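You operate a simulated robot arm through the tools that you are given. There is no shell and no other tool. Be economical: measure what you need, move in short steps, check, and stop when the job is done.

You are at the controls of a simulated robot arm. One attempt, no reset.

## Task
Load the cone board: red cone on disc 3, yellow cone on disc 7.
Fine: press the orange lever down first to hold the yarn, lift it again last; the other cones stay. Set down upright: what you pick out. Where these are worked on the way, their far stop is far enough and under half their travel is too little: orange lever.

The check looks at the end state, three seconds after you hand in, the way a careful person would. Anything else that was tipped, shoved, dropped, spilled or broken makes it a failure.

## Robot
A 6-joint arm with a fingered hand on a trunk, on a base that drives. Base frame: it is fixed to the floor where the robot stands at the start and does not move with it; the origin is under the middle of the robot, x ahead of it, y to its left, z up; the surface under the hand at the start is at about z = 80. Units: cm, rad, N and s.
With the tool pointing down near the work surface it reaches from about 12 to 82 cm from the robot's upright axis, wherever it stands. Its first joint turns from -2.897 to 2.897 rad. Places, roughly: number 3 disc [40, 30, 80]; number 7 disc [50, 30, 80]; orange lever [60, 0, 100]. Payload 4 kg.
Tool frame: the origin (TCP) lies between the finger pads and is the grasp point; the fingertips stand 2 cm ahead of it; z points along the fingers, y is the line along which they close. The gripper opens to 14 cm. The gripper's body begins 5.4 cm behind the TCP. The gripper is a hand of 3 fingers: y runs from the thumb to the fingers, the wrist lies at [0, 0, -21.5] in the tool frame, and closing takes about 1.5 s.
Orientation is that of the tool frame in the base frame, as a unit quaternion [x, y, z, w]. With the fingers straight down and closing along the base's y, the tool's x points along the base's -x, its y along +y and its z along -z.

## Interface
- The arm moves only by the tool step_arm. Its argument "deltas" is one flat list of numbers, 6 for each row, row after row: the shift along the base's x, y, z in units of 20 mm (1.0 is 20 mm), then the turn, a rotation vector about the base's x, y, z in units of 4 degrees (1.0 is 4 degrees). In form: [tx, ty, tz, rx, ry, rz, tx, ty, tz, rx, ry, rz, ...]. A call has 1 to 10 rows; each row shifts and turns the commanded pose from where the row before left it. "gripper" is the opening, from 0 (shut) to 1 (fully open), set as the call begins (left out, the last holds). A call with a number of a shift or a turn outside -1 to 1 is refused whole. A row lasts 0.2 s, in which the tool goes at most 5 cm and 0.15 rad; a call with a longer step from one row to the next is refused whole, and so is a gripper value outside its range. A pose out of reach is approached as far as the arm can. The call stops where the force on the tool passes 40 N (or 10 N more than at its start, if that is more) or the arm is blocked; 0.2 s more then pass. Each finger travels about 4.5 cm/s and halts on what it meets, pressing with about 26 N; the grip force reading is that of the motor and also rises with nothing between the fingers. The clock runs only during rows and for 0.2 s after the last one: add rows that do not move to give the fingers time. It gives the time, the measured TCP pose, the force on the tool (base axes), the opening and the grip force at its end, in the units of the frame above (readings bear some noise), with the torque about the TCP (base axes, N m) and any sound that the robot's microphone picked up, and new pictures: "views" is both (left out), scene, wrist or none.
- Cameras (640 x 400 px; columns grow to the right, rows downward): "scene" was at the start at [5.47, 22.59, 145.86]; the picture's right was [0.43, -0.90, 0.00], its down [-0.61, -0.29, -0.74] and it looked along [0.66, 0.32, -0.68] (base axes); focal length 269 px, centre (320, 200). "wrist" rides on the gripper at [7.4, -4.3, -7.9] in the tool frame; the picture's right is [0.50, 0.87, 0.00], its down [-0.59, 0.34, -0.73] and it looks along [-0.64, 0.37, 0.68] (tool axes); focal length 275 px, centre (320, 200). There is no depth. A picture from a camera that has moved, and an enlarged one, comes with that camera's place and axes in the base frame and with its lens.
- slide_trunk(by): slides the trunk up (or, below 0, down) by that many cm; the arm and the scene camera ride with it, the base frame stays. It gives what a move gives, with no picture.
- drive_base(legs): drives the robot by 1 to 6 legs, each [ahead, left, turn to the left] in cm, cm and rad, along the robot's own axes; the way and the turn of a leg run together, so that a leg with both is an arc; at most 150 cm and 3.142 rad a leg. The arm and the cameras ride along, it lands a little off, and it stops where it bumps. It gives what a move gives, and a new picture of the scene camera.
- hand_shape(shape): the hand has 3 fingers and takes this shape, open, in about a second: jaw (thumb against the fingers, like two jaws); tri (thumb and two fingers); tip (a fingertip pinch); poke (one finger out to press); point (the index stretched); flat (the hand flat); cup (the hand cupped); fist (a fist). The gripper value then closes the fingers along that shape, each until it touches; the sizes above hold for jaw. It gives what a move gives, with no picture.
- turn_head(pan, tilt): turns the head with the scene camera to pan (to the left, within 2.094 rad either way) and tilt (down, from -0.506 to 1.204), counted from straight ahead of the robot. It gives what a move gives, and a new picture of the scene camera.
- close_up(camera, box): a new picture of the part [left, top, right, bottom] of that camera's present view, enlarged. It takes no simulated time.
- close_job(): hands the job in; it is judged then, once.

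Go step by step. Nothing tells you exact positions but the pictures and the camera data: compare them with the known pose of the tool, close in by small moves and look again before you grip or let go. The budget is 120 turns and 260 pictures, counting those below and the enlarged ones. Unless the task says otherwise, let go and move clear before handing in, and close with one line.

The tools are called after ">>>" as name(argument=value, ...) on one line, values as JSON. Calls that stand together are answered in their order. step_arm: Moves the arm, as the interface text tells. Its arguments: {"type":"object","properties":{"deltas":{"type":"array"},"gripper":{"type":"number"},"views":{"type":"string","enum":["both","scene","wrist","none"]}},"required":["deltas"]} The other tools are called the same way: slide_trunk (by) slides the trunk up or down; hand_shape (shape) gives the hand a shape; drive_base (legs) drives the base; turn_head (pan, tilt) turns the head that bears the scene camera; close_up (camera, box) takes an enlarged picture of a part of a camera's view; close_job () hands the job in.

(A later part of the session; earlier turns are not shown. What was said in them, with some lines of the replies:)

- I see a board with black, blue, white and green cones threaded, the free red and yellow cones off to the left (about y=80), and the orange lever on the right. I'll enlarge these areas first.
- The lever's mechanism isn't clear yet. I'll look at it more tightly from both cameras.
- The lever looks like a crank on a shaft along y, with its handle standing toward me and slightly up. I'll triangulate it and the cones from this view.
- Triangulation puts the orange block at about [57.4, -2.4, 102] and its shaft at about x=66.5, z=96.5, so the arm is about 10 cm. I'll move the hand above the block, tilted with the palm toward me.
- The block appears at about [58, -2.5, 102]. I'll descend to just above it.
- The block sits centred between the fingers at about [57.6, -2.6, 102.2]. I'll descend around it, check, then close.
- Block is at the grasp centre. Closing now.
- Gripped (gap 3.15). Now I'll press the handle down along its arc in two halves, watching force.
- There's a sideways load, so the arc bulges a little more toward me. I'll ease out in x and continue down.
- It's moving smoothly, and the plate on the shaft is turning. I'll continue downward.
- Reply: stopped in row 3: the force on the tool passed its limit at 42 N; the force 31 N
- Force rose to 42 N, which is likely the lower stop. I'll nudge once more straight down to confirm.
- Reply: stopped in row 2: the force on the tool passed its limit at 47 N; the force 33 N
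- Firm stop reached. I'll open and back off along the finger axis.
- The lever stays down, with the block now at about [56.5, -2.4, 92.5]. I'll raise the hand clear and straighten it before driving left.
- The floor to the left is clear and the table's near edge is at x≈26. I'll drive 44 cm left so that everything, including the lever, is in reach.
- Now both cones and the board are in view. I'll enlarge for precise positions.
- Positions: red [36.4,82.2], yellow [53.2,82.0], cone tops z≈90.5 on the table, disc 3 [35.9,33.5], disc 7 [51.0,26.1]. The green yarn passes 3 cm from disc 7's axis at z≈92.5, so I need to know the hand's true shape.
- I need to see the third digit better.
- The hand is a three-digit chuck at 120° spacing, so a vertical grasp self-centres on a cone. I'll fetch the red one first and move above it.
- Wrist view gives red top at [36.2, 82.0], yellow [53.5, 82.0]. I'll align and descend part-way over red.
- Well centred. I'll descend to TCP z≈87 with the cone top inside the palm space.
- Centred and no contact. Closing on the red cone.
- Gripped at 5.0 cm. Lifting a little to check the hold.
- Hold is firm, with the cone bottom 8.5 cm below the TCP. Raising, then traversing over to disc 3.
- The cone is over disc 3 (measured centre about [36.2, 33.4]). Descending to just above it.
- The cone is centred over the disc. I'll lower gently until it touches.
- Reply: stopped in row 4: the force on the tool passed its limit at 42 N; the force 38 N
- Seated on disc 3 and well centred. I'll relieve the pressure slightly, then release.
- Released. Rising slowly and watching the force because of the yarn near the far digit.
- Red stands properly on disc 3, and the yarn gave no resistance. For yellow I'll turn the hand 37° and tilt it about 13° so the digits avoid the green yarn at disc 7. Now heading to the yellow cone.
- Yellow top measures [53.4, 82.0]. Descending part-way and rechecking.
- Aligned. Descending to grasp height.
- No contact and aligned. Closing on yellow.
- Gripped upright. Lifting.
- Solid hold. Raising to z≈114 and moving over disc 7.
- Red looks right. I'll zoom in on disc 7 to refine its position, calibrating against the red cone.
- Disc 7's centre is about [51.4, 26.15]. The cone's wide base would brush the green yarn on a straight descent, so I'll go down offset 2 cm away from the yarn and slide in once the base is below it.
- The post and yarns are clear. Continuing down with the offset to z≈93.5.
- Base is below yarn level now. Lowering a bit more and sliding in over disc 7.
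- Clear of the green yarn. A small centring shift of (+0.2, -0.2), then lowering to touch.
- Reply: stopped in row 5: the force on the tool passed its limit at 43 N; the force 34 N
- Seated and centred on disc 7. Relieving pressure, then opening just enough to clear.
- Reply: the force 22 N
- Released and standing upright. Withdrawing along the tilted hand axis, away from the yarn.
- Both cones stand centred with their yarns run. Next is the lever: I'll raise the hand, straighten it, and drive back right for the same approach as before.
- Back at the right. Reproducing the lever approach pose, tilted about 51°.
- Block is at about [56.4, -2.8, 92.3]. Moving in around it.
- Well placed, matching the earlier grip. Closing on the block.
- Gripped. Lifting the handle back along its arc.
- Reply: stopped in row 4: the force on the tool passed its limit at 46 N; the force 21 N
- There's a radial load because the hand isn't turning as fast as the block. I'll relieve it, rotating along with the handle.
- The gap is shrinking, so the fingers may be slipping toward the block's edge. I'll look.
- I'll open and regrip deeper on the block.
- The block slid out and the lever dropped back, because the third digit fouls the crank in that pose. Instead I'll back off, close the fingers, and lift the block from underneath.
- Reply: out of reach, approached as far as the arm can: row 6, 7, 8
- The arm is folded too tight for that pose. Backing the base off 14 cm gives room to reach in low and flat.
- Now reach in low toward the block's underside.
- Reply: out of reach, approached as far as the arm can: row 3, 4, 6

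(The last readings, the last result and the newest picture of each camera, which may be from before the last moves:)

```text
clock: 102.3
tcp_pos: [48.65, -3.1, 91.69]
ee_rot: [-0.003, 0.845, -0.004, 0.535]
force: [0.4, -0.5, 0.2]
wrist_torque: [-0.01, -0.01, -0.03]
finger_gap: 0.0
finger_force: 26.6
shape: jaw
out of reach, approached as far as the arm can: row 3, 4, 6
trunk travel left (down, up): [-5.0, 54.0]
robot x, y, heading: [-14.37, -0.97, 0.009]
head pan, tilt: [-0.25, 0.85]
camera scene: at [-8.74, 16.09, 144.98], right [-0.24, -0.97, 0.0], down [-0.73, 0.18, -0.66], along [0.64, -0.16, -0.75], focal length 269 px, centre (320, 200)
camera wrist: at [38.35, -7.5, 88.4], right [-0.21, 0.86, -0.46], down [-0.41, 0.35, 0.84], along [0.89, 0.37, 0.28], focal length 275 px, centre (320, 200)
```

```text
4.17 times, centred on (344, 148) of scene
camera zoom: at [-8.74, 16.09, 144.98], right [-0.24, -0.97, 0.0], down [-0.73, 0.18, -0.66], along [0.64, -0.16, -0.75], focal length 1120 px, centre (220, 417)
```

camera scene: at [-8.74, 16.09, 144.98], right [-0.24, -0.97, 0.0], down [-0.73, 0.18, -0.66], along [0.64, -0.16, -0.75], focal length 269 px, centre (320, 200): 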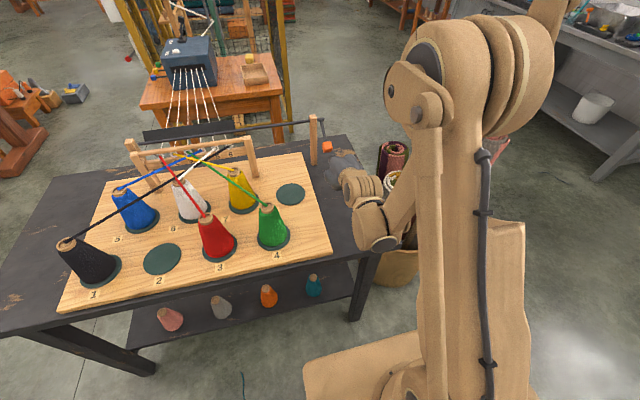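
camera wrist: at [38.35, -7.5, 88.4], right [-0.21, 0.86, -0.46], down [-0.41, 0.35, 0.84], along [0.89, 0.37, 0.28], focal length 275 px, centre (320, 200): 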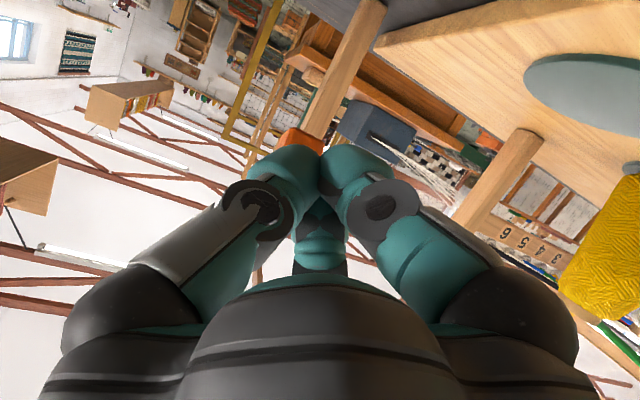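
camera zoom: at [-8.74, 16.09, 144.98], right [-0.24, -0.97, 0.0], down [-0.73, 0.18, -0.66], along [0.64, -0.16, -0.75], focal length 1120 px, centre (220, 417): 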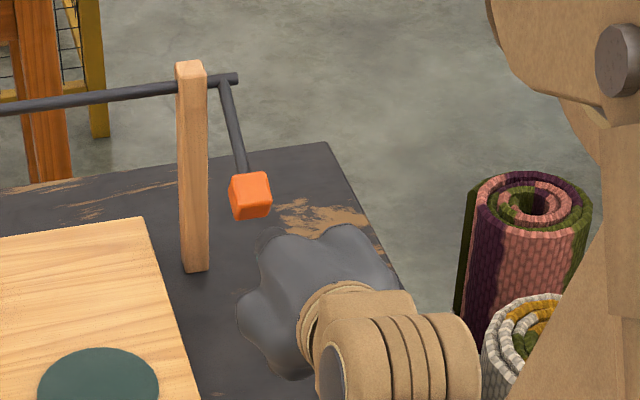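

The low pose is near the arm's limit, so I'll lower the trunk 4 cm instead, which brings the hand down with it.

>>> slide_trunk(by=-4)

>>> step_arm(deltas=[0, 0, 0, 0, 0, 0])

>>> close_up(camera="scene", box=[280, 100, 408, 196])

```text
clock: 103.2
tcp_pos: [48.63, -3.17, 87.64]
ee_rot: [-0.002, 0.845, -0.005, 0.535]
force: [-0.7, 1.3, -0.5]
wrist_torque: [0.0, 0.01, 0.01]
finger_gap: 0.0
finger_force: 26.1
shape: jaw
trunk travel left (down, up): [-1.0, 58.0]
robot x, y, heading: [-14.14, -1.08, 0.013]
head pan, tilt: [-0.25, 0.85]
```

```text
clock: 103.6
tcp_pos: [48.55, -3.13, 87.67]
ee_rot: [-0.002, 0.845, -0.004, 0.535]
force: [-0.8, 0.7, 0.4]
wrist_torque: [0.0, -0.01, -0.06]
finger_gap: 0.0
finger_force: 26.5
shape: jaw
trunk travel left (down, up): [-1.0, 58.0]
robot x, y, heading: [-14.44, -1.19, 0.008]
head pan, tilt: [-0.25, 0.85]
camera scene: at [-8.77, 16.09, 140.99], right [-0.24, -0.97, 0.0], down [-0.73, 0.18, -0.66], along [0.64, -0.16, -0.75], focal length 269 px, centre (320, 200)
camera wrist: at [38.32, -7.5, 84.42], right [-0.21, 0.86, -0.46], down [-0.41, 0.35, 0.84], along [0.89, 0.37, 0.28], focal length 275 px, centre (320, 200)
```

scene: 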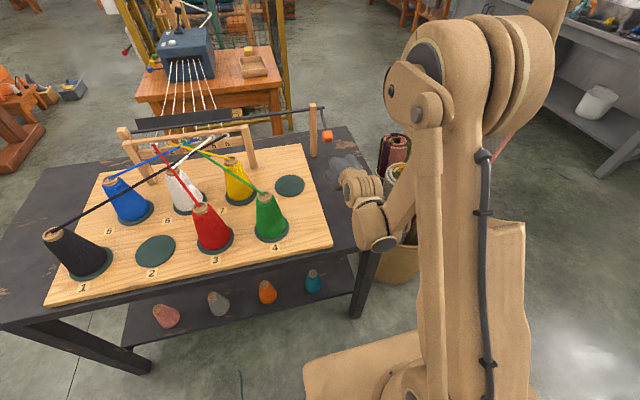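
wrist: 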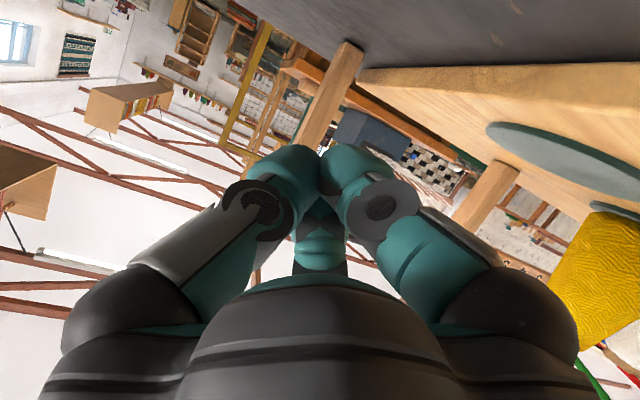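

```text
4.17 times, centred on (344, 148) of scene
camera zoom: at [-8.77, 16.09, 140.99], right [-0.24, -0.97, 0.0], down [-0.73, 0.18, -0.66], along [0.64, -0.16, -0.75], focal length 1120 px, centre (220, 417)
```

zoom: 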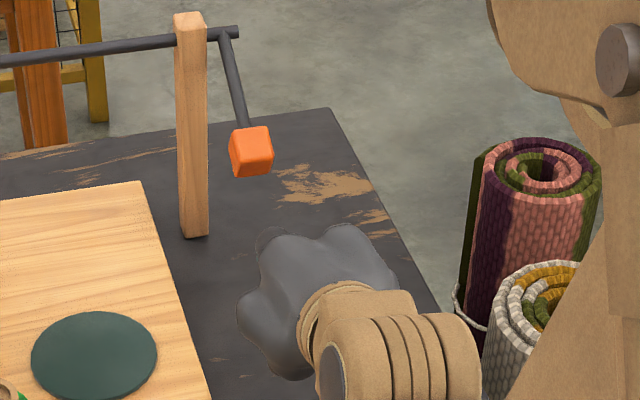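

Now slide forward under the block.

>>> step_arm(deltas=[0.8, 0.02, -0.1, 0, 0, 0, 0.8, 0.02, -0.1, 0, 0, 0, 0.8, 0.02, -0.1, 0, 0, 0, 0.8, 0.02, -0.1, 0, 0, 0])

>>> close_up(camera="scene", box=[280, 100, 408, 196])

```text
clock: 104.6
tcp_pos: [55.19, -2.92, 86.93]
ee_rot: [-0.002, 0.845, -0.005, 0.535]
force: [-0.1, -0.3, 1.1]
wrist_torque: [0.03, 0.02, -0.02]
finger_gap: 0.0
finger_force: 25.7
shape: jaw
trunk travel left (down, up): [-1.0, 58.0]
robot x, y, heading: [-14.15, -1.34, 0.004]
head pan, tilt: [-0.25, 0.85]
camera scene: at [-8.76, 16.09, 140.98], right [-0.24, -0.97, 0.0], down [-0.73, 0.18, -0.66], along [0.64, -0.16, -0.75], focal length 269 px, centre (320, 200)
camera wrist: at [44.83, -7.3, 83.66], right [-0.21, 0.86, -0.46], down [-0.41, 0.35, 0.84], along [0.89, 0.37, 0.28], focal length 275 px, centre (320, 200)
```

scene: 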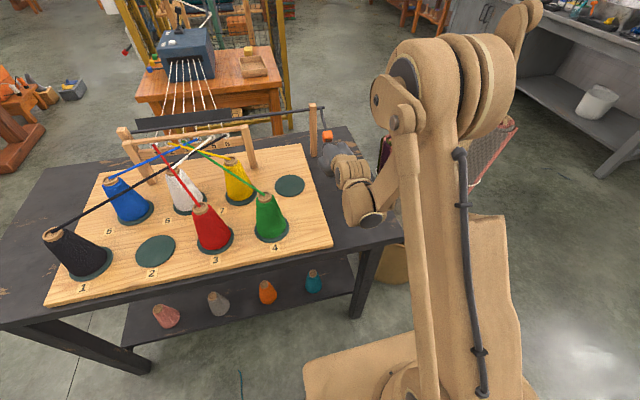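
wrist: 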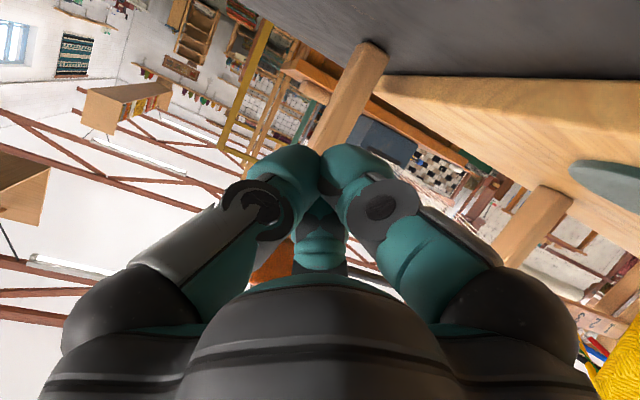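

```text
4.17 times, centred on (344, 148) of scene
camera zoom: at [-8.76, 16.09, 140.98], right [-0.24, -0.97, 0.0], down [-0.73, 0.18, -0.66], along [0.64, -0.16, -0.75], focal length 1120 px, centre (220, 417)
```

zoom: 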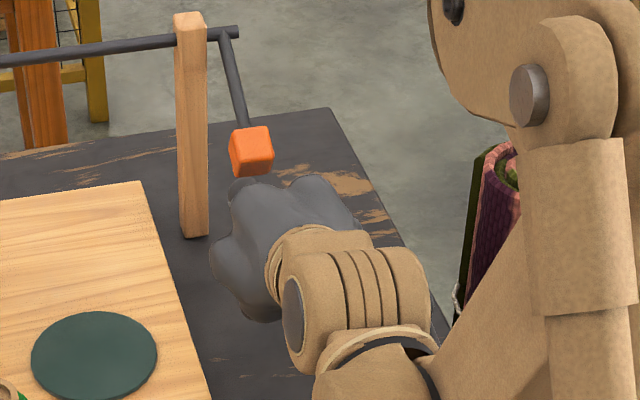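

The fingers are beneath the block. Lifting straight up in stages.

>>> step_arm(deltas=[0, 0, 0.4, 0, 0, 0, 0, 0, 0.4, 0, 0, 0, 0, 0, 0.5, 0, 0, 0, 0, 0, 0.5, 0, 0, 0, 0, 0, 0.5, 0, 0, 0])

>>> close_up(camera="scene", box=[280, 100, 408, 196])

```text
clock: 105.6
tcp_pos: [54.67, -2.82, 90.21]
ee_rot: [-0.003, 0.847, -0.004, 0.532]
force: [-18.1, -0.6, -13.1]
wrist_torque: [-0.04, 0.1, 0.05]
finger_gap: 0.01
finger_force: 26.0
shape: jaw
trunk travel left (down, up): [-1.0, 58.0]
robot x, y, heading: [-14.67, -0.76, 0.009]
head pan, tilt: [-0.25, 0.85]
stopped in row 5: the force on the tool passed its limit at 44 N (the readings are from after the stop); the commanded pose is now the measured one
camera scene: at [-8.89, 16.09, 140.98], right [-0.24, -0.97, 0.0], down [-0.73, 0.18, -0.66], along [0.64, -0.16, -0.75], focal length 269 px, centre (320, 200)
camera wrist: at [44.38, -7.23, 87.12], right [-0.22, 0.86, -0.46], down [-0.41, 0.35, 0.85], along [0.89, 0.37, 0.27], focal length 275 px, centre (320, 200)
```

scene: 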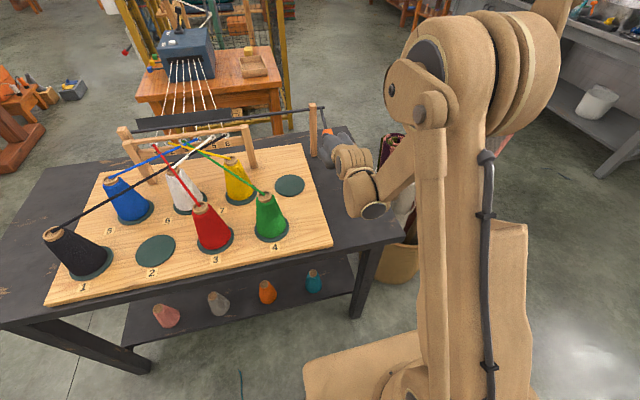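
wrist: 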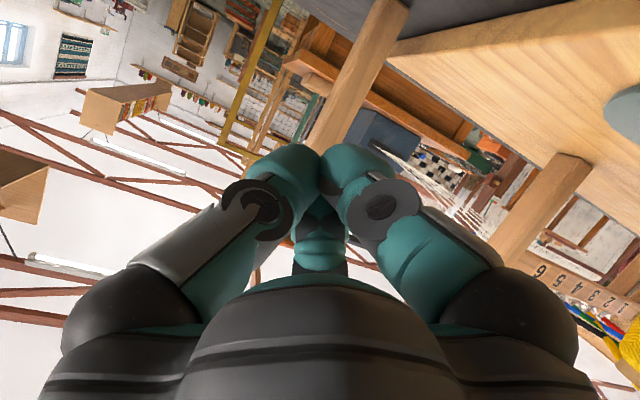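

```text
4.17 times, centred on (344, 148) of scene
camera zoom: at [-8.89, 16.09, 140.98], right [-0.24, -0.97, 0.0], down [-0.73, 0.18, -0.66], along [0.64, -0.16, -0.75], focal length 1120 px, centre (220, 417)
```

zoom: 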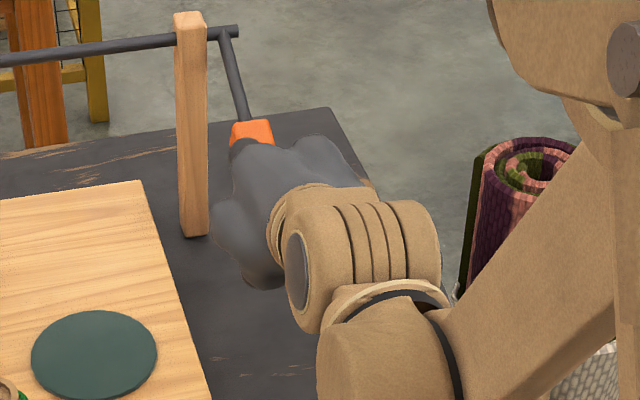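

That pushed along the crank instead of up. The regrip at the flatter 65° tilt, now reachable with the base back, should work, so I'll back off and locate the block precisely.

>>> step_arm(deltas=[0, 0, -0.6, 0, 0, 0, -0.9, 0, 0, 0, 0, 0, -0.9, 0, 0, 0, 0, 0, -0.9, 0, 0, 0, 0, 0, -0.9, 0, 0.3, 0, 0, 0], views="none")

>>> step_arm(deltas=[0, 0, 0.9, 0, 0, 0, 0, 0, 0.9, 0, 0, 0, 0, 0, 0.9, 0, 0, 0, 0, 0, 0.9, 0, 0, 0, 0, 0, 0, 0, 0, 0], gripper=0.5)

>>> close_up(camera="scene", box=[280, 100, 408, 196])

```text
clock: 106.8
tcp_pos: [47.44, -2.93, 89.83]
ee_rot: [-0.003, 0.846, -0.004, 0.533]
force: [-0.1, -1.0, -0.7]
wrist_torque: [-0.04, 0.0, 0.05]
finger_gap: 0.0
finger_force: 26.3
shape: jaw
trunk travel left (down, up): [-1.0, 58.0]
robot x, y, heading: [-14.16, -0.58, 0.007]
head pan, tilt: [-0.25, 0.85]
```

```text
clock: 108.0
tcp_pos: [47.54, -2.53, 96.79]
ee_rot: [-0.003, 0.846, -0.004, 0.534]
force: [0.0, -0.2, -0.1]
wrist_torque: [-0.02, 0.01, -0.02]
finger_gap: 6.98
finger_force: 0.1
shape: jaw
trunk travel left (down, up): [-1.0, 58.0]
robot x, y, heading: [-14.53, -1.07, 0.008]
head pan, tilt: [-0.25, 0.85]
camera scene: at [-8.85, 16.1, 140.98], right [-0.24, -0.97, 0.0], down [-0.73, 0.18, -0.66], along [0.64, -0.16, -0.75], focal length 269 px, centre (320, 200)
camera wrist: at [37.16, -7.06, 93.74], right [-0.22, 0.86, -0.46], down [-0.41, 0.35, 0.84], along [0.89, 0.37, 0.28], focal length 275 px, centre (320, 200)
```

scene: 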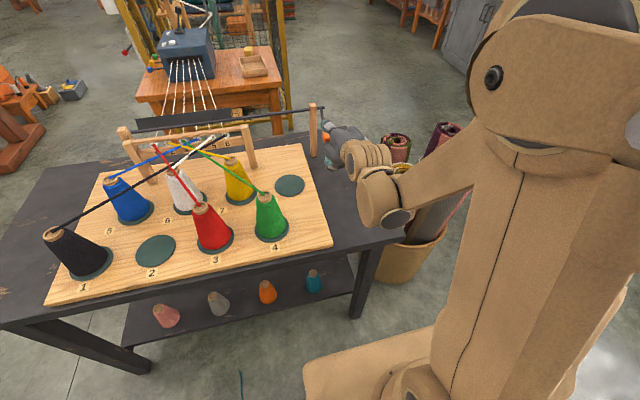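
wrist: 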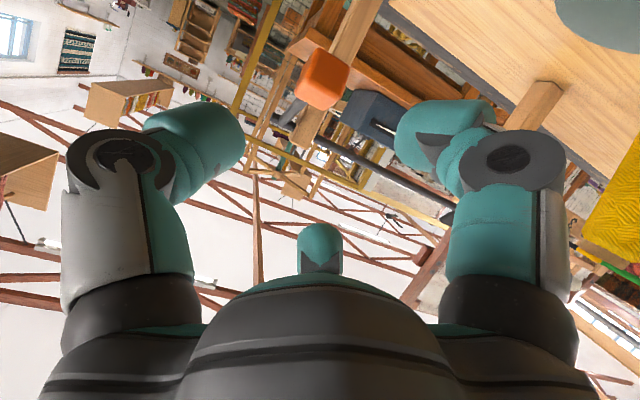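

```text
4.17 times, centred on (344, 148) of scene
camera zoom: at [-8.85, 16.1, 140.98], right [-0.24, -0.97, 0.0], down [-0.73, 0.18, -0.66], along [0.64, -0.16, -0.75], focal length 1120 px, centre (220, 417)
```

zoom: 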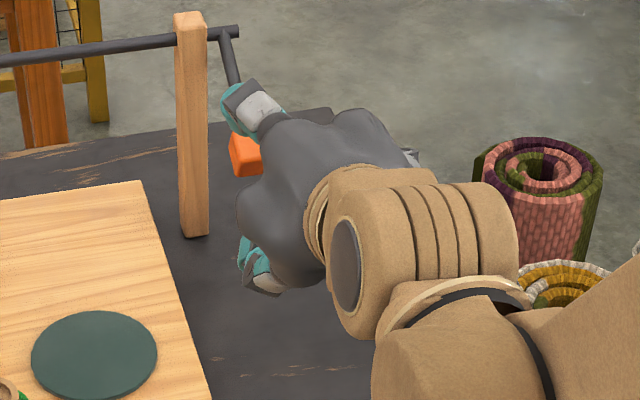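

The block's true position is [57.4, -2.8, 91.9], so I had gripped 1.7 cm short before. Approaching along the finger axis to the right depth.

>>> step_arm(deltas=[0.77, -0.02, -0.38, 0, 0, 0, 0.77, -0.02, -0.38, 0, 0, 0, 0.77, -0.02, -0.38, 0, 0, 0, 0.77, -0.02, -0.38, 0, 0, 0, 0.77, -0.02, -0.38, 0, 0, 0, 0.77, 0, -0.38, 0, 0, 0], views="wrist")

```text
clock: 109.4
tcp_pos: [56.74, -3.1, 92.23]
ee_rot: [-0.002, 0.847, -0.005, 0.532]
force: [0.2, 0.2, -0.3]
wrist_torque: [0.01, 0.01, -0.01]
finger_gap: 6.94
finger_force: 0.1
shape: jaw
trunk travel left (down, up): [-1.0, 58.0]
robot x, y, heading: [-14.13, -0.99, 0.01]
head pan, tilt: [-0.25, 0.85]
camera wrist: at [46.47, -7.4, 89.09], right [-0.22, 0.86, -0.46], down [-0.41, 0.35, 0.84], along [0.89, 0.37, 0.28], focal length 275 px, centre (320, 200)
```

wrist: 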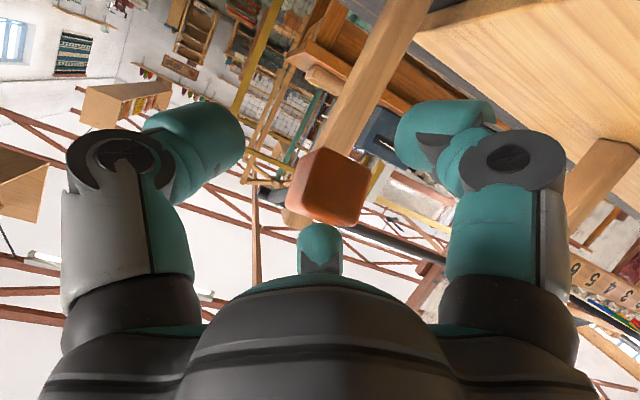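

The block is centred at the grasp point. Shift +0.3 in y and close.

>>> step_arm(deltas=[0.05, 0.15, 0, 0, 0, 0, 0, 0, 0, 0, 0, 0, 0, 0, 0, 0, 0, 0, 0, 0, 0, 0, 0, 0, 0, 0, 0, 0, 0, 0, 0, 0, 0, 0, 0, 0, 0, 0, 0, 0, 0, 0], gripper=0, views="wrist")

>>> close_up(camera="wrist", box=[200, 100, 440, 250])

```text
clock: 111.0
tcp_pos: [56.96, -2.81, 92.27]
ee_rot: [-0.003, 0.847, -0.003, 0.532]
force: [7.1, -3.8, -1.3]
wrist_torque: [-0.1, 0.34, -0.12]
finger_gap: 3.05
finger_force: 25.6
shape: jaw
trunk travel left (down, up): [-1.0, 58.0]
robot x, y, heading: [-14.07, -1.02, 0.011]
head pan, tilt: [-0.25, 0.85]
camera wrist: at [46.64, -7.16, 89.1], right [-0.22, 0.86, -0.46], down [-0.41, 0.35, 0.84], along [0.89, 0.37, 0.28], focal length 275 px, centre (320, 200)
```

wrist: 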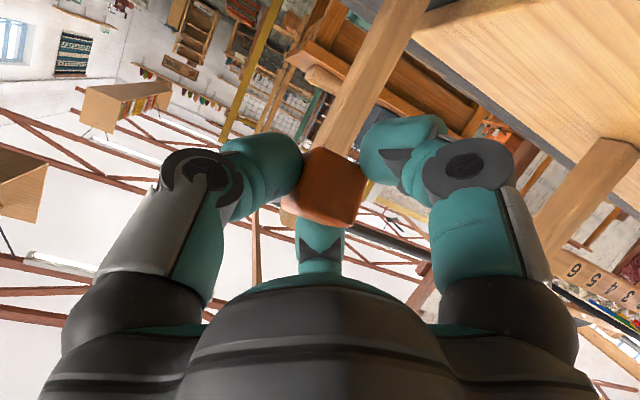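

```text
2.67 times, centred on (320, 175) of wrist
camera zoom: at [46.64, -7.16, 89.1], right [-0.22, 0.86, -0.46], down [-0.41, 0.35, 0.84], along [0.89, 0.37, 0.28], focal length 734 px, centre (320, 267)
```

zoom: 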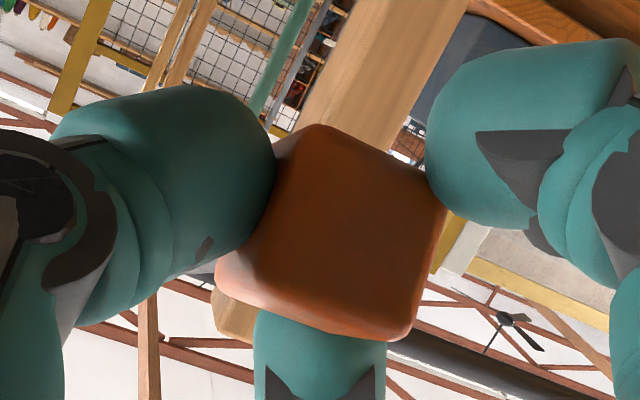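

Good square grip (3.05 cm). Lifting along the arc with the hand turning together with the handle.

>>> step_arm(deltas=[-0.13, 0, 0.3, 0, 0.9, 0, -0.11, 0, 0.31, 0, 0.9, 0, -0.09, 0, 0.31, 0, 0.9, 0, -0.07, 0, 0.32, 0, 0.9, 0, -0.05, 0, 0.32, 0, 0.9, 0])

>>> close_up(camera="scene", box=[120, 80, 408, 260])

```text
clock: 112.2
tcp_pos: [56.15, -2.79, 95.46]
ee_rot: [-0.004, 0.919, -0.002, 0.393]
force: [3.2, -4.2, -3.3]
wrist_torque: [-0.13, 0.34, -0.09]
finger_gap: 3.06
finger_force: 26.4
shape: jaw
trunk travel left (down, up): [-1.0, 58.0]
robot x, y, heading: [-14.23, -1.07, 0.007]
head pan, tilt: [-0.25, 0.85]
camera scene: at [-8.73, 16.05, 140.99], right [-0.24, -0.97, 0.0], down [-0.73, 0.18, -0.66], along [0.64, -0.16, -0.75], focal length 269 px, centre (320, 200)
camera wrist: at [45.32, -7.19, 95.66], right [-0.35, 0.86, -0.37], down [-0.13, 0.35, 0.93], along [0.93, 0.37, -0.01], focal length 275 px, centre (320, 200)
```

scene: 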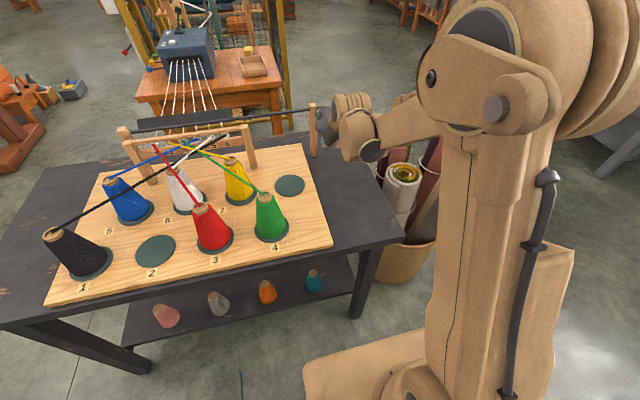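
wrist: 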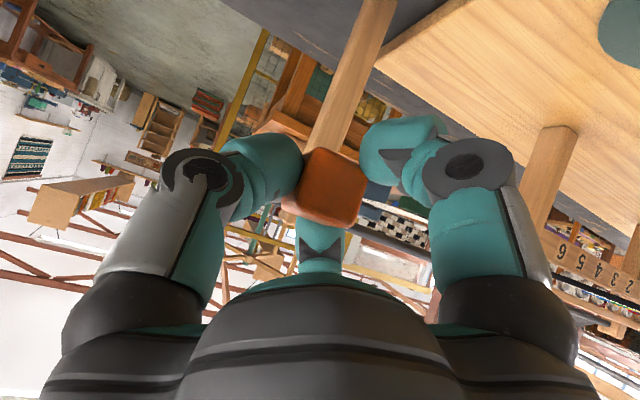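

```text
2.22 times, centred on (264, 170) of scene
camera zoom: at [-8.73, 16.05, 140.99], right [-0.24, -0.97, 0.0], down [-0.73, 0.18, -0.66], along [0.64, -0.16, -0.75], focal length 597 px, centre (444, 267)
```

zoom: 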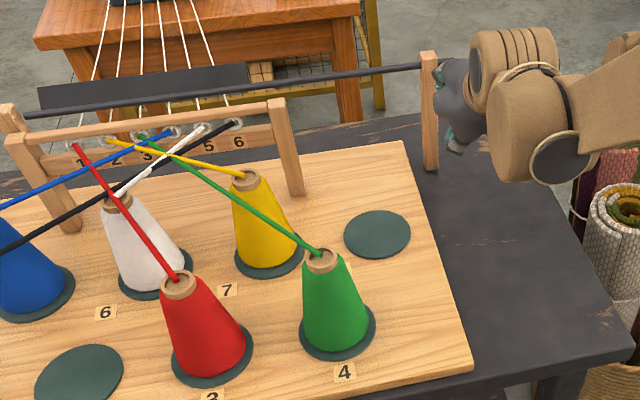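

It's moving freely with almost no load. Continuing up the arc.

>>> step_arm(deltas=[-0.03, 0, 0.33, 0, 0.9, 0, -0.01, 0, 0.33, 0, 0.9, 0, 0.01, 0, 0.33, 0, 0.9, 0, 0.03, 0, 0.33, 0, 0.9, 0, 0.05, 0, 0.325, 0, 0.9, 0, 0.07, 0, 0.32, 0, 0.9, 0, 0.09, 0, 0.315, 0, 0.9, 0], views="wrist")

>>> step_arm(deltas=[0.11, 0, 0.31, 0, 0.9, 0, 0.13, 0, 0.305, 0, 0.9, 0, 0.15, 0, 0.3, 0, 0.9, 0, 0.17, 0, 0.29, 0, 0.9, 0, 0.19, 0, 0.28, 0, 0.9, 0, 0.2, 0, 0.27, 0, 0.9, 0])

>>> close_up(camera="scene", box=[120, 80, 408, 260])

```text
clock: 113.8
tcp_pos: [56.72, -2.86, 99.91]
ee_rot: [-0.004, 0.983, -0.002, 0.182]
force: [10.4, -8.6, -6.8]
wrist_torque: [-0.17, 0.33, -0.03]
finger_gap: 3.03
finger_force: 25.5
shape: jaw
trunk travel left (down, up): [-1.0, 58.0]
robot x, y, heading: [-14.35, -0.92, 0.01]
head pan, tilt: [-0.25, 0.85]
camera wrist: at [46.89, -7.2, 104.75], right [-0.47, 0.86, -0.18], down [0.28, 0.35, 0.89], along [0.83, 0.37, -0.41], focal length 275 px, centre (320, 200)
```

wrist: 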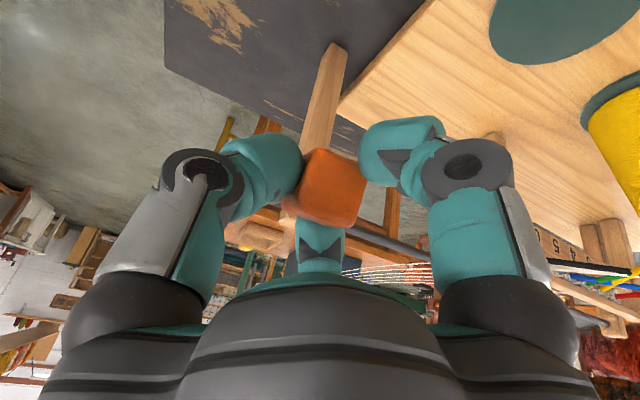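

```text
clock: 115.2
tcp_pos: [58.55, -3.01, 103.5]
ee_rot: [-0.004, 1.0, -0.001, -0.006]
force: [-6.3, -9.0, -29.5]
wrist_torque: [-0.3, -0.03, -0.02]
finger_gap: 2.75
finger_force: 26.1
shape: jaw
trunk travel left (down, up): [-1.0, 58.0]
robot x, y, heading: [-14.06, -0.76, 0.007]
head pan, tilt: [-0.25, 0.85]
camera scene: at [-8.65, 15.98, 140.97], right [-0.24, -0.97, 0.0], down [-0.73, 0.18, -0.66], along [0.64, -0.16, -0.75], focal length 269 px, centre (320, 200)
camera wrist: at [51.19, -7.35, 111.47], right [-0.51, 0.86, 0.0], down [0.59, 0.35, 0.73], along [0.63, 0.37, -0.69], focal length 275 px, centre (320, 200)
```

scene: 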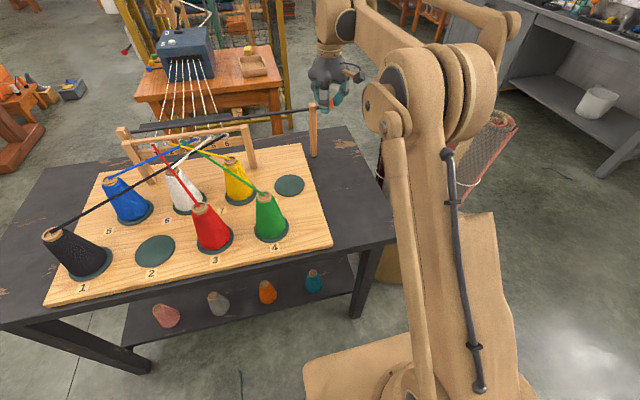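
wrist: 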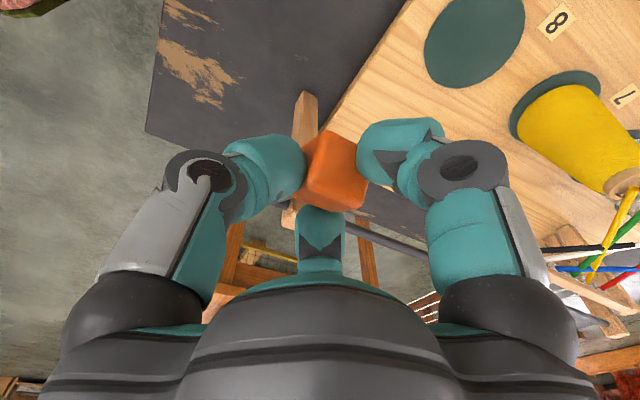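

```text
2.22 times, centred on (264, 170) of scene
camera zoom: at [-8.65, 15.98, 140.97], right [-0.24, -0.97, 0.0], down [-0.73, 0.18, -0.66], along [0.64, -0.16, -0.75], focal length 597 px, centre (444, 267)
```

zoom: 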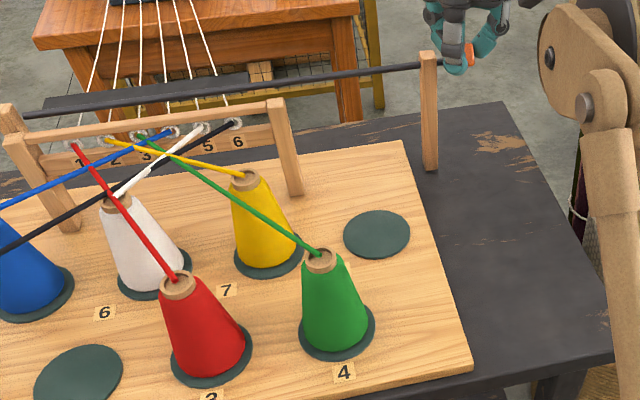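

The downward reaction of about 30 N at z≈103.5 means the handle is back at its upper stop. Opening and withdrawing straight up.

>>> step_arm(deltas=[0, 0, 0, 0, 0, 0, 0, 0, 0, 0, 0, 0, 0, 0, 0, 0, 0, 0, 0, 0, 0, 0, 0, 0, 0, 0, 0, 0, 0, 0], gripper=0.6, views="wrist")

>>> step_arm(deltas=[0, 0, 0.6, 0, 0, 0, 0, 0, 0.8, 0, 0, 0, 0, 0, 1, 0, 0, 0, 0, 0, 1, 0, 0, 0, 0, 0, 1, 0, 0, 0, 0, 0, 1, 0, 0, 0, -0.5, 0, 1, 0, 0, 0, -0.5, 0, 1, 0, 0, 0])

>>> close_up(camera="scene", box=[280, 70, 408, 166])

>>> close_up(camera="scene", box=[30, 100, 350, 320])

```text
clock: 116.4
tcp_pos: [58.34, -2.85, 103.65]
ee_rot: [-0.004, 1.0, -0.001, -0.004]
force: [0.9, 0.1, 0.3]
wrist_torque: [-0.01, -0.04, 0.01]
finger_gap: 8.35
finger_force: 0.0
shape: jaw
trunk travel left (down, up): [-1.0, 58.0]
robot x, y, heading: [-14.01, -1.21, 0.011]
head pan, tilt: [-0.25, 0.85]
camera wrist: at [51.08, -7.2, 111.6], right [-0.51, 0.86, 0.0], down [0.59, 0.35, 0.73], along [0.63, 0.37, -0.68], focal length 275 px, centre (320, 200)
```

wrist: 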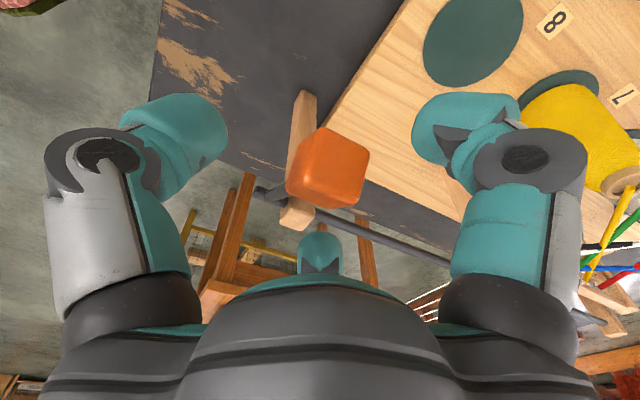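

```text
clock: 118.2
tcp_pos: [56.51, -2.71, 118.3]
ee_rot: [-0.004, 1.0, -0.001, -0.004]
force: [1.3, -0.9, 0.2]
wrist_torque: [-0.02, -0.02, -0.04]
finger_gap: 8.33
finger_force: 0.1
shape: jaw
trunk travel left (down, up): [-1.0, 58.0]
robot x, y, heading: [-14.55, -0.75, 0.009]
head pan, tilt: [-0.25, 0.85]
camera scene: at [-8.84, 16.1, 140.99], right [-0.24, -0.97, 0.0], down [-0.73, 0.18, -0.66], along [0.64, -0.16, -0.75], focal length 269 px, centre (320, 200)
camera wrist: at [49.24, -7.13, 126.36], right [-0.51, 0.86, 0.0], down [0.59, 0.35, 0.73], along [0.63, 0.37, -0.68], focal length 275 px, centre (320, 200)
```

scene: 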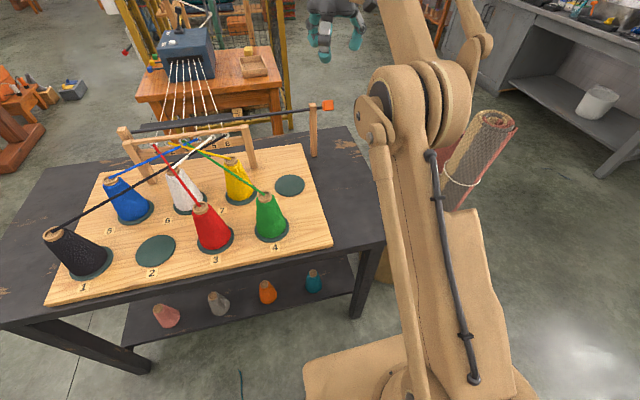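
wrist: 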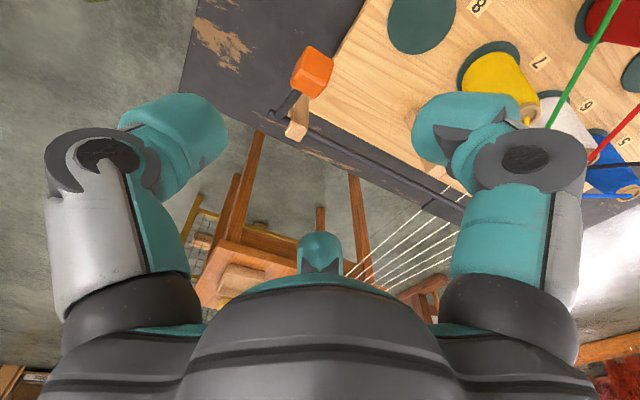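

```text
4.17 times, centred on (344, 118) of scene
camera zoom: at [-8.84, 16.1, 140.99], right [-0.24, -0.97, 0.0], down [-0.73, 0.18, -0.66], along [0.64, -0.16, -0.75], focal length 1120 px, centre (220, 542)
```

zoom: 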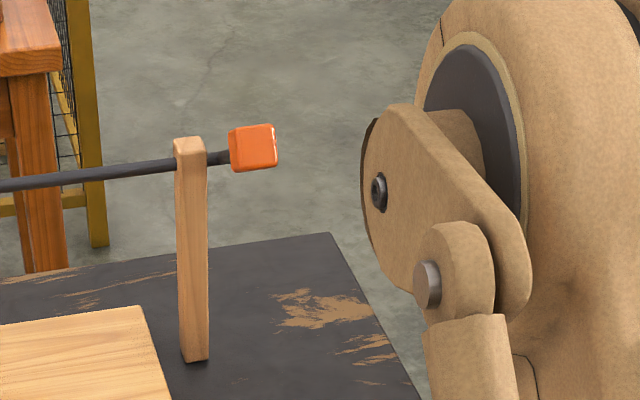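

```text
1.82 times, centred on (190, 210) of scene
camera zoom: at [-8.84, 16.1, 140.99], right [-0.24, -0.97, 0.0], down [-0.73, 0.18, -0.66], along [0.64, -0.16, -0.75], focal length 489 px, centre (556, 182)
```

zoom: 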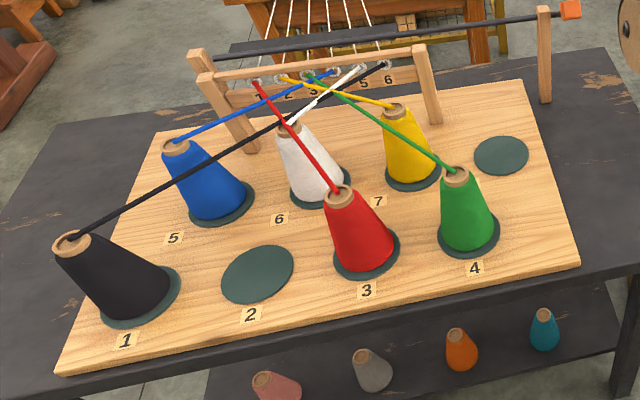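

The lever is back up, red stands on disc 3 and yellow on disc 7. The other cones are untouched and the hand is clear, so I'm handing in.

>>> close_job()

```text
The job is handed in.
```

The red cone is on disc 3 and the yellow cone on disc 7, both upright. The orange lever went down to its stop first and was lifted back to its upper stop last. The other cones are where they were, and the job is handed in.
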